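You operate a simulated robot arm through the tools that you are given. There is no shell and no other tool. Be economical: measure what you need, move in short steps, check, and stop when the job is done.

Carry out the task below with a simulated robot arm. There is one attempt and no reset: what you move stays moved.

Task
Take the black cover from the top of the grey table and leave it on top of the green roll.

The check looks at the end state, three seconds after you hand in, the way a careful person would. Anything else that was tipped, shoved, dropped, spilled or broken makes it a failure. Lids that push on must go on centred and level and be pressed home; caps that screw on are set level and turned clockwise until they are tight.

Robot
A 6-joint arm with a two-finger parallel gripper, fixed in place. Base frame: the origin is at the foot of the arm, x ahead of it, y to its left, z up; the work surface is at about z = 0. Units: mm, degrees, N and s.
With the tool pointing down near the work surface it reaches from about 140 to 580 mm from the base axis. Its first joint turns from -66.0 to 66.0 degrees. Payload 2.1 kg.
The tool frame sits at the grasp point between the pads (the TCP): z along the fingers, y along the line on which they close. The tips reach 30 mm beyond it. Largest opening 94 mm; finger width 28, thickness 10; the body of the gripper, 50 by 96 mm, starts 55 mm behind the TCP.
Orientation is told as [roll, pitch, yaw] about the base's x, y, z axes, in that order, counted from this pose: with the fingers straight down and closing along the base's y, the tool's x points along the base's -x, its y along +y and its z along -z.

Tools
- The arm moves only by the tool jog_arm. Its argument "rows" is a list that holds one entry, the list of rows, each a list of 7 numbers: the shift along the tool's x, y, z in mm, then the turn, a rotation vector about the tool's x, y, z in degrees, then the gripper command, from -1 (shut) to 1 (fully open), values between in proportion. In form: [[[x, y, z, rx, ry, rz, fingers], ...]]. A call has 1 to 10 rows; each row is the pose to reach, as a shift and turn from the pose commanded when the call began, along the tool's axes at that moment. A row lasts 0.2 s, in which the tool goes at most 50 mm and 8.6 degrees; a call with a longer step from one row to the next is refused whole, and so is a gripper value outside its range. A pose out of reach is approached as far as the arm can. The call stops where the force on the tool passes 40 N (or 10 N more than at its start, if that is more) or the arm is blocked; 0.2 s more then pass. The fingers move at their own pace (about 72 mm/s each) and stop on an object; they squeeze with about 36 N. The grip force told is the motor's: it shows also when the fingers shut on nothing. Time passes only in rows, and 0.2 s behind the last, so rows that repeat a pose let the fingers close. It gives the time, the measured TCP pose, the force on the tool (base axes), the opening and the grip force at its end, in the units of the frame above (readings bear some noise), and new pictures: "views" is both (left out), scene, wrist or none.
- Cameras (640 x 400 px; columns grow to the right, rows downward): "scene" is fixed at [56, -370.6, 511.4]; the picture's right is [0.74, -0.67, 0.00], its down [-0.32, -0.35, -0.88] and it looks along [0.59, 0.65, -0.47] (base axes); focal length 362 px, centre (320, 200). "wrist" rides on the gripper at [-37, 0, -58] in the tool frame; the picture's right is [0.00, -1.00, 0.00], its down [0.97, 0.00, -0.24] and it looks along [0.24, 0.00, 0.97] (tool axes); focal length 218 px, centre (320, 200). There is no depth. A picture from a camera that has moved, and an enlarged one, comes with that camera's place and axes in the base frame and with its lens. The place of the scene camera against the robot may be out by one fixed shift of up to 18 mm in any direction.
- inspect(camera, box): a new picture of the part [left, top, right, bottom] of that camera's present view, enlarged. It takes no simulated time.
- finish_job(): hands the job in; it is judged then, once.

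Go step by step. Nothing tells you positions but the pictures and the camera data: compare them with the known pose of the tool, close in by small moves and look again before you grip or let go. The budget is 90 turns and 150 pictures, counting those below and the enlarged ones. Unless the task says otherwise, let go and move clear before handing in, and close with one line.

The tools are called by a JSON object that holds its "name" and its "arguments". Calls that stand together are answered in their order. jog_arm: Moves the arm, as the interface text tells. Its arguments: {"type":"object","properties":{"rows":{"type":"array","items":{"type":"array","items":{"type":"array","items":{"type":"number"}}}},"views":{"type":"string","enum":["both","scene","wrist","none"]}},"required":["rows"]} The other tools are called the same way: inspect (camera, box) takes an enlarged picture of a part of a camera's view; finish_job () hands the job in.

At the start:

```text
t: 0.0
tool_pos: [332.5, 47.9, 333.8]
tcp_rot: [0.1, -0.1, -0.1]
contact_force: [-1.1, -0.2, 0.6]
opening: 94.2
grip_force: 0.1
```

scene: 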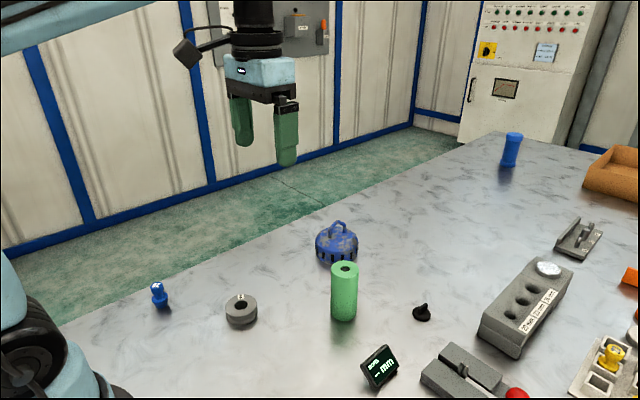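
wrist: 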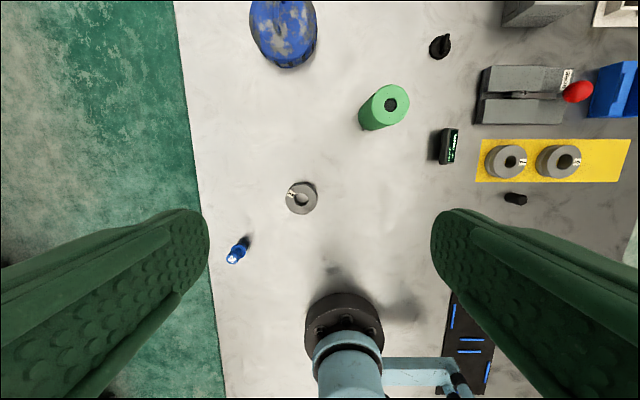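

I see a green upright roll with a hole in its top, and a small black knobbed item beside it that is probably the cover. I'll enlarge both views first.

{"name": "inspect", "arguments": {"camera": "scene", "box": [310, 240, 450, 340]}}

{"name": "inspect", "arguments": {"camera": "wrist", "box": [340, 20, 480, 140]}}

```text
4.00 times, centred on (380, 290) of scene
camera zoom: at [56.0, -370.6, 511.4], right [0.74, -0.67, 0.0], down [-0.32, -0.35, -0.88], along [0.59, 0.65, -0.47], focal length 1449 px, centre (80, -160)
```

zoom: 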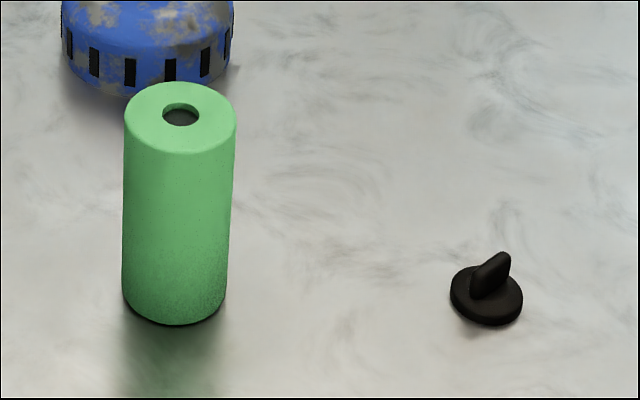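

```text
3.33 times, centred on (410, 80) of wrist
camera zoom: at [370.5, 45.0, 391.0], right [0.0, -1.0, 0.0], down [-0.97, 0.0, 0.24], along [-0.24, 0.0, -0.97], focal length 728 px, centre (20, 600)
```

zoom: 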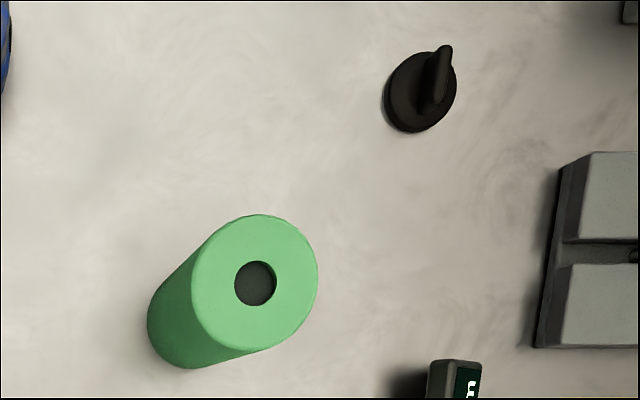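

The cover is a small black disc of about 30 mm with an upright fin, at about (519, -141). The roll is about 48 mm across and 95 mm tall, at about (420, -44). I'll move above the cover and look again.

{"name": "jog_arm", "arguments": {"rows": [[[-22, -24, 17, 0, 0, 0, 1], [-43, -47, 33, 0, 0, 0, 1], [-65, -71, 50, 0, 0, 0, 1], [-86, -95, 67, 0, 0, 0, 1], [-108, -118, 84, 0, 0, 0, 1], [-130, -142, 100, 0, 0, 0, 1], [-151, -166, 117, 0, 0, 0, 1], [-172, -189, 134, 0, 0, 0, 1], [-172, -189, 134, 0, 0, 0, 1]]]}}

```text
t: 2.0
tool_pos: [505.8, -142.2, 198.5]
tcp_rot: [0.1, -0.1, 0.0]
contact_force: [0.0, -0.8, 0.5]
opening: 93.8
grip_force: 0.1
camera wrist: at [543.4, -143.7, 257.2], right [0.0, -1.0, 0.0], down [-0.97, 0.0, 0.24], along [-0.24, 0.0, -0.97], focal length 218 px, centre (320, 200)
```

scene: 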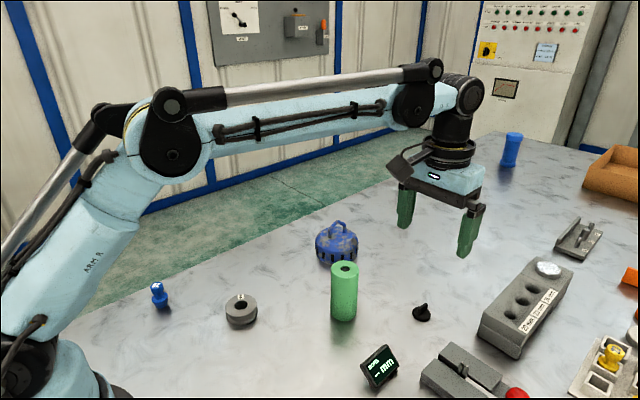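
wrist: 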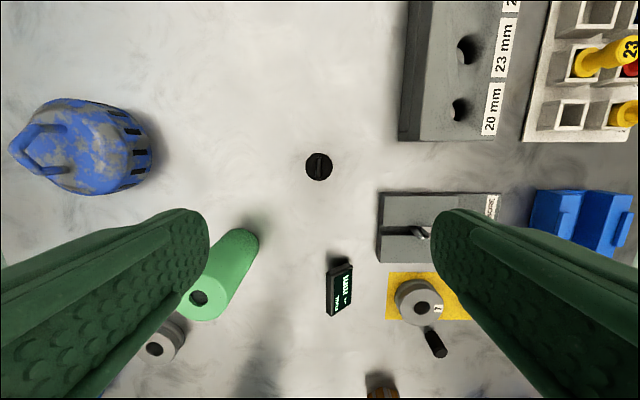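

The cover is now in the middle of the wrist view. I'll enlarge it to get its position and the fin's direction.

{"name": "inspect", "arguments": {"camera": "wrist", "box": [288, 146, 352, 186]}}

{"name": "inspect", "arguments": {"camera": "scene", "box": [390, 290, 454, 330]}}

```text
10.00 times, centred on (320, 166) of wrist
camera zoom: at [543.4, -143.7, 257.2], right [0.0, -1.0, 0.0], down [-0.97, 0.0, 0.24], along [-0.24, 0.0, -0.97], focal length 2183 px, centre (320, 540)
```

zoom: 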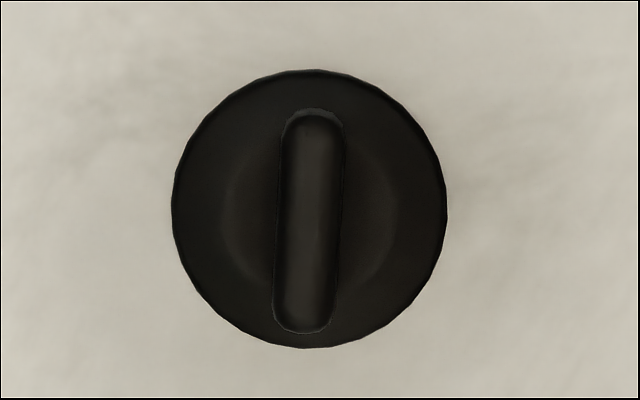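

```text
10.00 times, centred on (422, 310) of scene
camera zoom: at [56.0, -370.6, 511.4], right [0.74, -0.67, 0.0], down [-0.32, -0.35, -0.88], along [0.59, 0.65, -0.47], focal length 3622 px, centre (-700, -900)
```

zoom: 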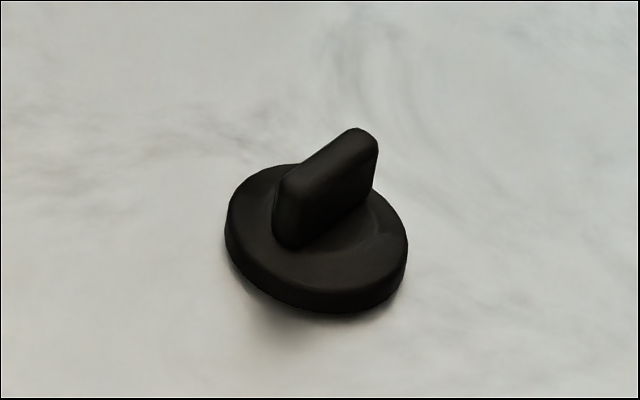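

The cover is at about (520, -142). Its fin is about 22 by 7 mm, lies nearly along x (about -2.6° yaw) and tops out near z = 18. I'll go lower, align to the fin and narrow the fingers.

{"name": "jog_arm", "arguments": {"rows": [[[-5, 0.4, 33, 0, 0, 1, 0.2], [-10, 0.8, 66, 0, 0, 2, 0], [-14, 1.2, 98, 0, 0, 2.6, -0.1], [-14, 1.2, 108, 0, 0, 2.6, -0.1], [-14, 1.2, 108, 0, 0, 2.6, -0.1]]]}}

{"name": "inspect", "arguments": {"camera": "scene", "box": [380, 220, 508, 340]}}

```text
t: 3.2
tool_pos: [521.0, -140.3, 90.1]
tcp_rot: [0.1, 0.0, -2.6]
contact_force: [0.8, -0.4, 0.5]
opening: 41.9
grip_force: 0.0
camera wrist: at [557.7, -144.1, 148.6], right [-0.05, -1.0, 0.0], down [-0.97, 0.04, 0.24], along [-0.24, 0.01, -0.97], focal length 218 px, centre (320, 200)
```

scene: 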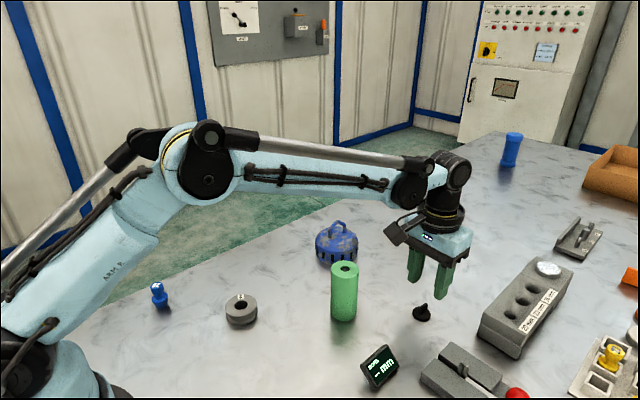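
wrist: 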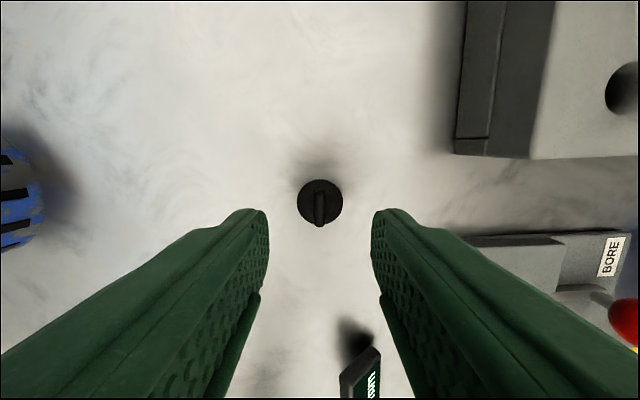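

```text
3.33 times, centred on (444, 280) of scene
camera zoom: at [56.0, -370.6, 511.4], right [0.74, -0.67, 0.0], down [-0.32, -0.35, -0.88], along [0.59, 0.65, -0.47], focal length 1207 px, centre (-93, -67)
```

zoom: 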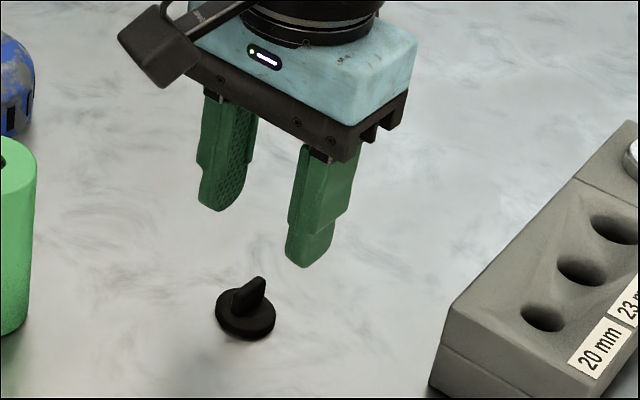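

The fin is centred between the fingers. I'll descend until the tips sit just above the disc and check before closing.

{"name": "jog_arm", "arguments": {"rows": [[[-0.5, 0, 15, 0, 0, 0, -0.2], [-1, 0, 30, 0, 0, 0, -0.3], [-1.5, 0, 42, 0, 0, 0, -0.4], [-2, 0, 50, 0, 0, 0, -0.4], [-2, 0, 50, 0, 0, 0, -0.4]]], "views": "wrist"}}

{"name": "inspect", "arguments": {"camera": "scene", "box": [390, 270, 470, 330]}}

```text
t: 4.4
tool_pos: [521.5, -140.8, 40.5]
tcp_rot: [0.2, -0.1, -2.6]
contact_force: [-0.2, -0.1, 0.7]
opening: 28.3
grip_force: 0.0
camera wrist: at [559.1, -144.5, 98.7], right [-0.05, -1.0, 0.0], down [-0.97, 0.04, 0.24], along [-0.24, 0.01, -0.97], focal length 218 px, centre (320, 200)
```

wrist: 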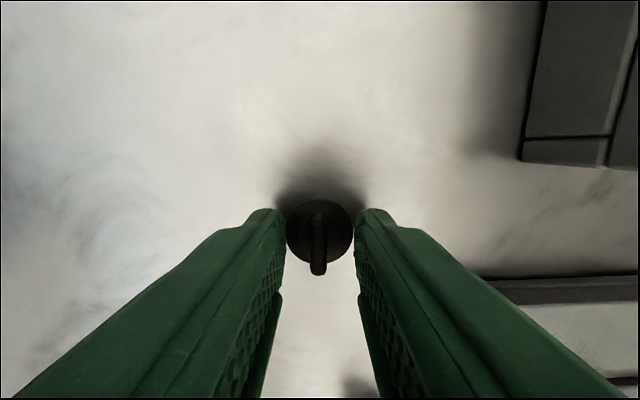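

```text
6.67 times, centred on (430, 300) of scene
camera zoom: at [56.0, -370.6, 511.4], right [0.74, -0.67, 0.0], down [-0.32, -0.35, -0.88], along [0.59, 0.65, -0.47], focal length 2415 px, centre (-413, -467)
```

zoom: 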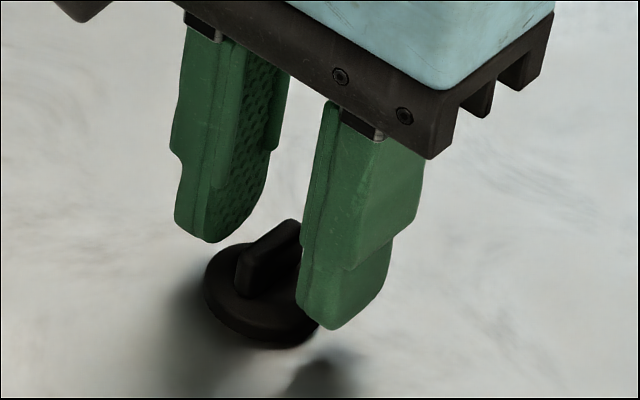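

The tips are just above the disc and straddle the fin. I'll lower 2 mm more and close.

{"name": "jog_arm", "arguments": {"rows": [[[0, 0, 2, 0, 0, 0, -0.4], [0, 0, 2, 0, 0, 0, -0.7], [0, 0, 2, 0, 0, 0, -1], [0, 0, 2, 0, 0, 0, -1], [0, 0, 2, 0, 0, 0, -1], [0, 0, 2, 0, 0, 0, -1]]], "views": "wrist"}}

{"name": "inspect", "arguments": {"camera": "scene", "box": [390, 270, 470, 330]}}

```text
t: 5.8
tool_pos: [521.8, -140.6, 39.0]
tcp_rot: [0.2, -0.1, -2.6]
contact_force: [0.0, 0.4, 0.9]
opening: 4.9
grip_force: 36.5
camera wrist: at [558.9, -144.5, 97.0], right [-0.05, -1.0, 0.0], down [-0.97, 0.04, 0.24], along [-0.24, 0.01, -0.97], focal length 218 px, centre (320, 200)
```

wrist: 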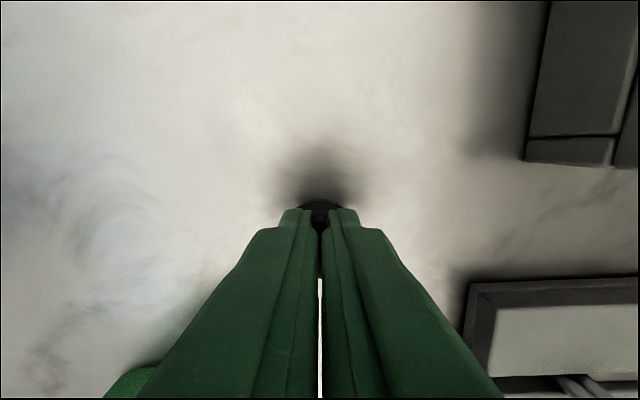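

```text
6.67 times, centred on (430, 300) of scene
camera zoom: at [56.0, -370.6, 511.4], right [0.74, -0.67, 0.0], down [-0.32, -0.35, -0.88], along [0.59, 0.65, -0.47], focal length 2415 px, centre (-413, -467)
```

zoom: 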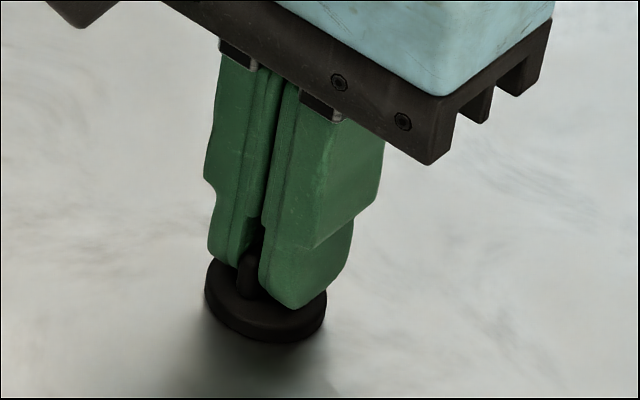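

The fin is gripped, with the opening at about 5 mm and the grip force at 36 N. I'll lift straight up and check the underside.

{"name": "jog_arm", "arguments": {"rows": [[[0, 0, -10, 0, 0, 0, -1], [0, 0, -35, 0, 0, 0, -1], [0, 0, -65, 0, 0, 0, -1], [0, 0, -95, 0, 0, 0, -1], [0, 0, -125, 0, 0, 0, -1], [0, 0, -145, 0, 0, 0, -1], [0, 0, -145, 0, 0, 0, -1]]]}}

{"name": "inspect", "arguments": {"camera": "scene", "box": [395, 190, 491, 260]}}

```text
t: 7.4
tool_pos: [522.2, -140.1, 184.1]
tcp_rot: [0.1, -0.1, -2.6]
contact_force: [-0.1, -0.5, 0.2]
opening: 5.2
grip_force: 36.3
camera wrist: at [559.1, -144.4, 242.2], right [-0.05, -1.0, 0.0], down [-0.97, 0.04, 0.24], along [-0.24, 0.01, -0.97], focal length 218 px, centre (320, 200)
```

scene: 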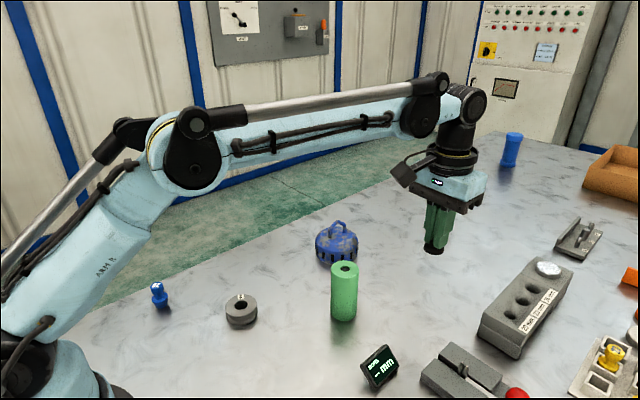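
wrist: 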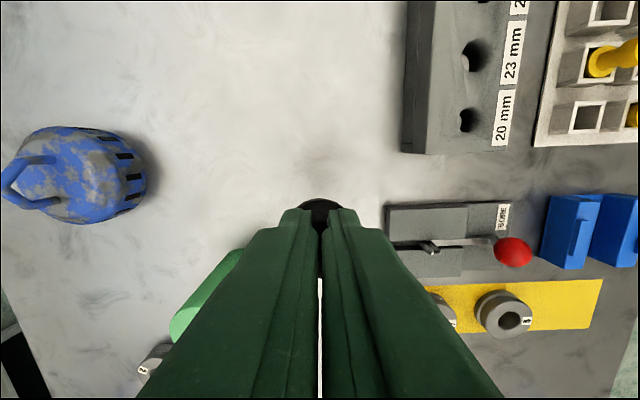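

```text
5.71 times, centred on (443, 225) of scene
camera zoom: at [56.0, -370.6, 511.4], right [0.74, -0.67, 0.0], down [-0.32, -0.35, -0.88], along [0.59, 0.65, -0.47], focal length 2070 px, centre (-383, 57)
```

zoom: 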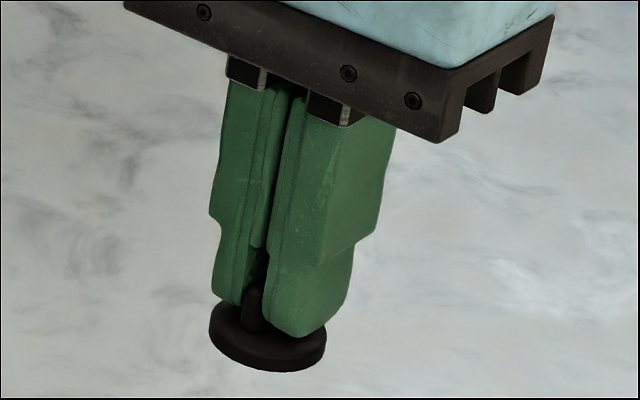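

The cover is held level and its underside is flat. I'll move to a spot just behind the roll (smaller x), above its height, so the wrist camera can see the roll's top.

{"name": "jog_arm", "arguments": {"rows": [[[0, 0, -16, 0, 0, 0, -1], [22, 13, -16, 0, 0, 0, -1], [45, 26, -16, 0, 0, 0, -1], [67, 39, -16, 0, 0, 0, -1], [90, 52, -16, 0, 0, 0, -1], [112, 65, -16, 0, 0, 0, -1], [134, 78, -16, 0, 0, 0, -1], [156, 91, -16, 0, 0, 0, -1], [156, 91, -16, 0, 0, 0, -1]]]}}

```text
t: 9.4
tool_pos: [369.6, -43.0, 200.2]
tcp_rot: [0.0, 0.0, -2.6]
contact_force: [0.0, -0.3, 0.6]
opening: 5.0
grip_force: 36.1
camera wrist: at [406.8, -46.6, 258.3], right [-0.04, -1.0, 0.0], down [-0.97, 0.04, 0.24], along [-0.24, 0.01, -0.97], focal length 218 px, centre (320, 200)
```

scene: 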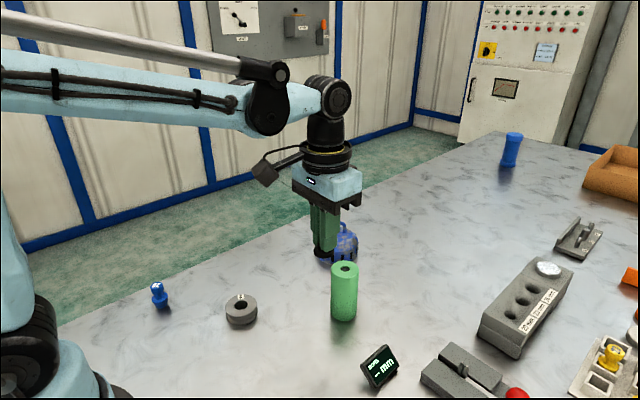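
wrist: 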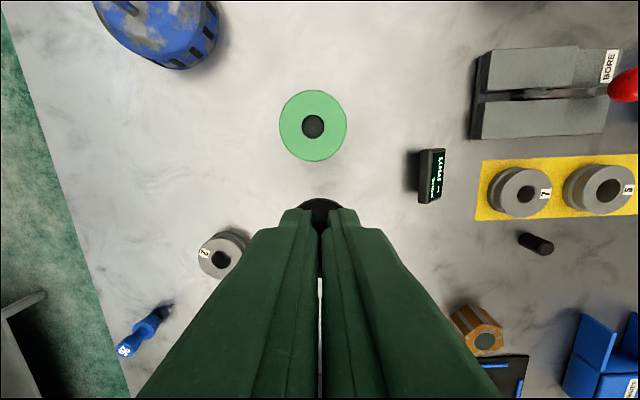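

The wrist camera puts the roll's top at about (420, -42), z ≈ 98. The cover sits about 1 mm behind the TCP, so I'll move it over the roll with roughly 15 mm of clearance and check the alignment.

{"name": "jog_arm", "arguments": {"rows": [[[-20, 2, 0, 0, 0, 0, -1], [-40, 4, 0, 0, 0, 0, -1], [-51, 4.8, 5, 0, 0, 0, -1], [-51, 4.8, 25, 0, 0, 0, -1], [-51, 4.8, 45, 0, 0, 0, -1], [-51, 4.8, 45, 0, 0, 0, -1]]], "views": "wrist"}}

{"name": "inspect", "arguments": {"camera": "scene", "box": [296, 210, 392, 270]}}

{"name": "inspect", "arguments": {"camera": "wrist", "box": [256, 160, 384, 240]}}

```text
t: 10.8
tool_pos: [420.6, -39.5, 156.1]
tcp_rot: [0.1, -0.1, -2.6]
contact_force: [0.0, 0.2, -0.2]
opening: 5.2
grip_force: 35.9
camera wrist: at [458.1, -43.8, 213.1], right [-0.05, -1.0, 0.0], down [-0.97, 0.04, 0.24], along [-0.24, 0.01, -0.97], focal length 218 px, centre (320, 200)
```

wrist: 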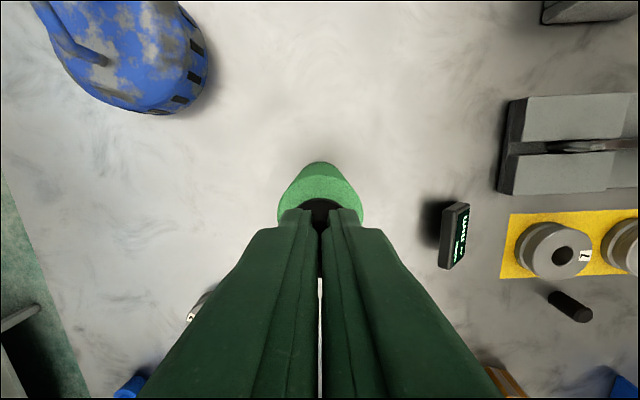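

```text
6.67 times, centred on (344, 240) of scene
camera zoom: at [56.0, -370.6, 511.4], right [0.74, -0.67, 0.0], down [-0.32, -0.35, -0.88], along [0.59, 0.65, -0.47], focal length 2415 px, centre (160, -67)
```

zoom: 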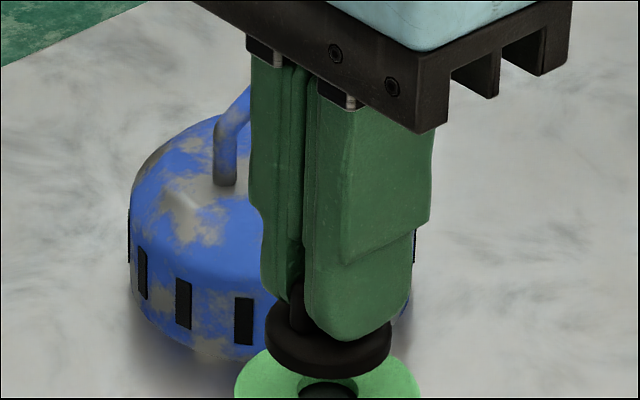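

```text
5.00 times, centred on (320, 200) of wrist
camera zoom: at [458.1, -43.8, 213.1], right [-0.05, -1.0, 0.0], down [-0.97, 0.04, 0.24], along [-0.24, 0.01, -0.97], focal length 1091 px, centre (320, 200)
```

zoom: 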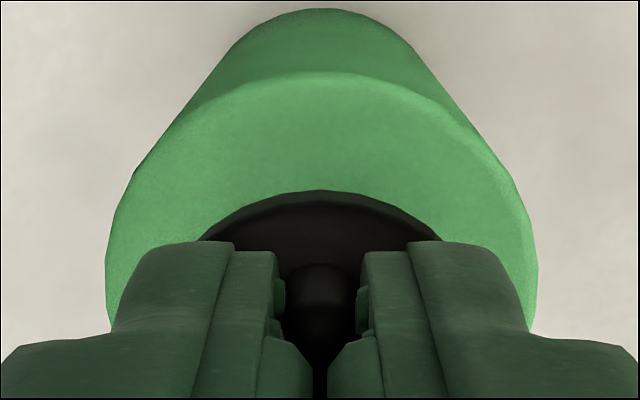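

The cover is lined up with the roll to within about 1 mm both ways. I'll descend slowly and watch for contact.

{"name": "jog_arm", "arguments": {"rows": [[[0, 0, 4, 0, 0, 0, -1], [0, 0, 8, 0, 0, 0, -1], [0, 0, 11, 0, 0, 0, -1], [0, 0, 13, 0, 0, 0, -1], [0, 0, 13, 0, 0, 0, -1]]], "views": "none"}}

{"name": "inspect", "arguments": {"camera": "scene", "box": [312, 230, 376, 290]}}

```text
t: 12.0
tool_pos: [421.4, -41.3, 141.9]
tcp_rot: [0.0, -0.1, -2.6]
contact_force: [-0.4, 0.4, 0.3]
opening: 5.0
grip_force: 35.4
```

```text
6.67 times, centred on (344, 260) of scene
camera zoom: at [56.0, -370.6, 511.4], right [0.74, -0.67, 0.0], down [-0.32, -0.35, -0.88], along [0.59, 0.65, -0.47], focal length 2415 px, centre (160, -200)
```

zoom: 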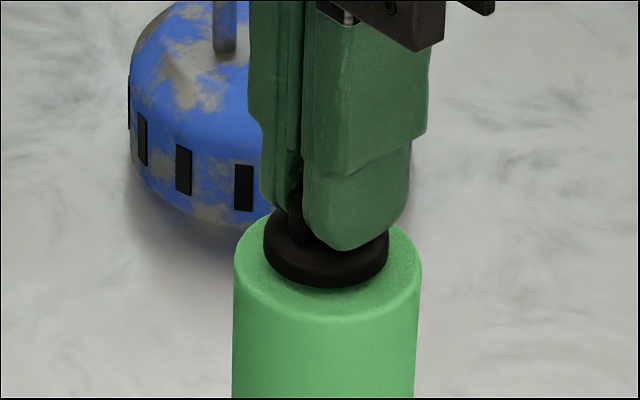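

The cover is about 3–5 mm above the roll's top and centred. I'll lower in 1 mm steps until it touches.

{"name": "jog_arm", "arguments": {"rows": [[[0, 0, 1, 0, 0, 0, -1], [0, 0, 2, 0, 0, 0, -1], [0, 0, 2.5, 0, 0, 0, -1], [0, 0, 3, 0, 0, 0, -1], [0, 0, 3, 0, 0, 0, -1]]], "views": "none"}}

{"name": "inspect", "arguments": {"camera": "scene", "box": [312, 230, 376, 290]}}

```text
t: 13.2
tool_pos: [421.2, -40.4, 138.6]
tcp_rot: [0.1, -0.2, -2.6]
contact_force: [0.4, 0.5, 0.7]
opening: 5.1
grip_force: 36.3
```

```text
6.67 times, centred on (344, 260) of scene
camera zoom: at [56.0, -370.6, 511.4], right [0.74, -0.67, 0.0], down [-0.32, -0.35, -0.88], along [0.59, 0.65, -0.47], focal length 2415 px, centre (160, -200)
```

zoom: 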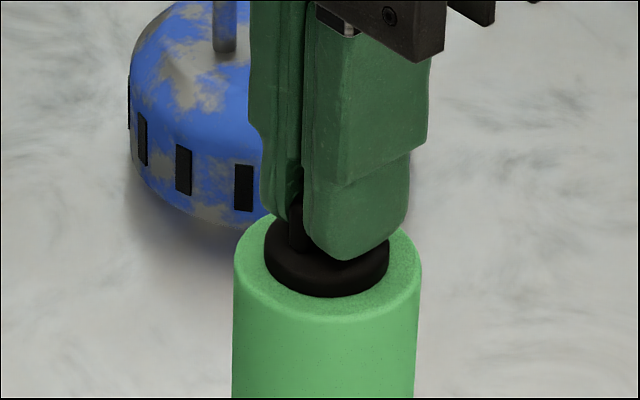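

{"name": "jog_arm", "arguments": {"rows": [[[0, 0, 0.5, 0, 0, 0, -1], [0, 0, 1, 0, 0, 0, -1], [0, 0, 1.3, 0, 0, 0, -1], [0, 0, 1.3, 0, 0, 0, -1]]], "views": "none"}}

{"name": "inspect", "arguments": {"camera": "scene", "box": [312, 230, 376, 290]}}

```text
t: 14.2
tool_pos: [420.6, -40.1, 137.4]
tcp_rot: [0.1, 0.0, -2.6]
contact_force: [0.9, -0.9, 18.0]
opening: 4.8
grip_force: 35.2
```

```text
6.67 times, centred on (344, 260) of scene
camera zoom: at [55.9, -370.6, 511.4], right [0.74, -0.67, 0.0], down [-0.32, -0.35, -0.88], along [0.59, 0.65, -0.47], focal length 2415 px, centre (160, -200)
```

zoom: 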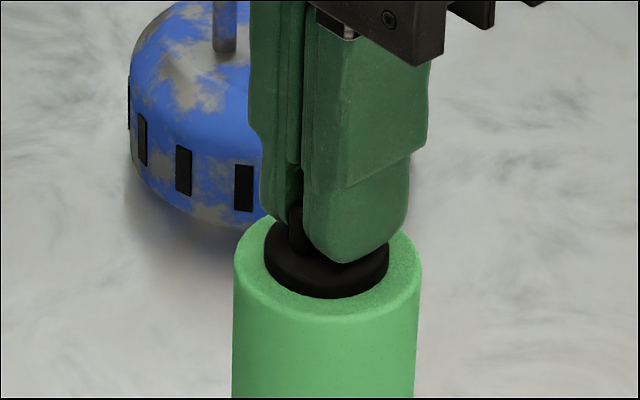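

The cover is seated on the roll, with 18 N of contact force, and looks level. I'll ease off the pressure, open the fingers a little and rise clear.

{"name": "jog_arm", "arguments": {"rows": [[[0, 0, -0.9, 0, 0, 0, -1], [0, 0, -0.9, 0, 0, 0, -0.85], [0, 0, -0.9, 0, 0, 0, -0.7], [0, 0, -0.9, 0, 0, 0, -0.6], [0, 0, -8, 0, 0, 0, -0.5], [0, 0, -20, 0, 0, 0, -0.5], [0, 0, -40, 0, 0, 0, -0.5], [25, 0, -60, 0, 0, 0, -0.5], [50, 0, -65, 0, 0, 0, -0.5], [50, 0, -65, 0, 0, 0, -0.5]]]}}

{"name": "inspect", "arguments": {"camera": "scene", "box": [312, 230, 376, 290]}}

{"name": "inspect", "arguments": {"camera": "wrist", "box": [256, 80, 384, 180]}}

```text
t: 16.4
tool_pos: [371.7, -38.2, 202.0]
tcp_rot: [0.2, 0.0, -2.7]
contact_force: [0.2, -0.2, 1.1]
opening: 23.5
grip_force: 0.1
camera wrist: at [407.5, -41.6, 260.4], right [-0.05, -1.0, 0.0], down [-0.97, 0.04, 0.24], along [-0.24, 0.01, -0.97], focal length 218 px, centre (320, 200)
```

scene: 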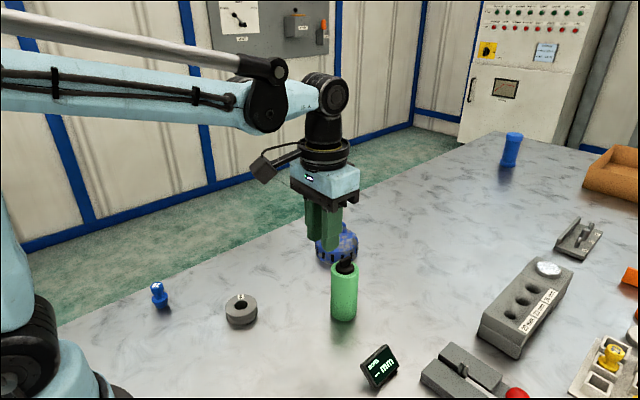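
wrist: 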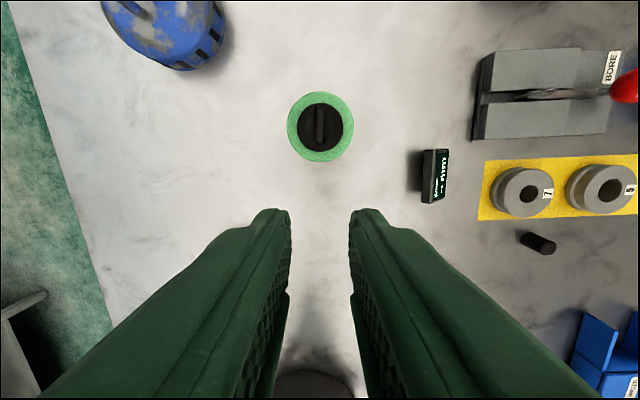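

```text
6.67 times, centred on (344, 260) of scene
camera zoom: at [56.0, -370.6, 511.4], right [0.74, -0.67, 0.0], down [-0.32, -0.35, -0.88], along [0.59, 0.65, -0.47], focal length 2415 px, centre (160, -200)
```

zoom: 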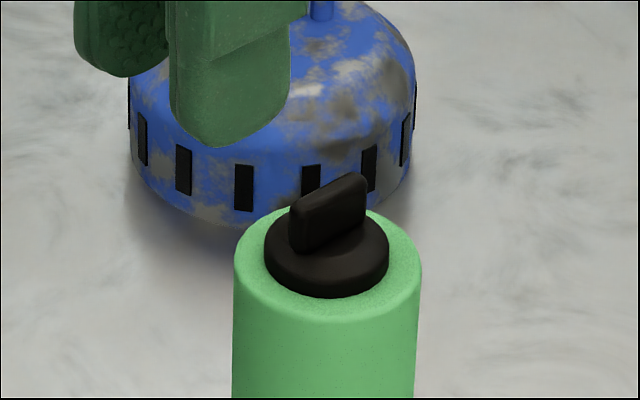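

```text
4.00 times, centred on (320, 130) of wrist
camera zoom: at [407.5, -41.6, 260.4], right [-0.05, -1.0, 0.0], down [-0.97, 0.04, 0.24], along [-0.24, 0.01, -0.97], focal length 873 px, centre (320, 480)
```

zoom: 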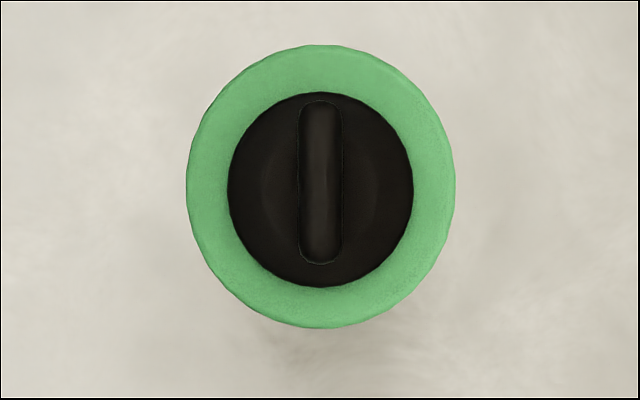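

The cover rests level on the roll, within about 1 mm of its centre. The gripper is clear and nothing else has moved, so I'm handing in.

{"name": "finish_job", "arguments": {}}

```text
The job is handed in.
```

The black cover is on top of the green roll, level and centred to within about 1 mm, and the job is handed in.
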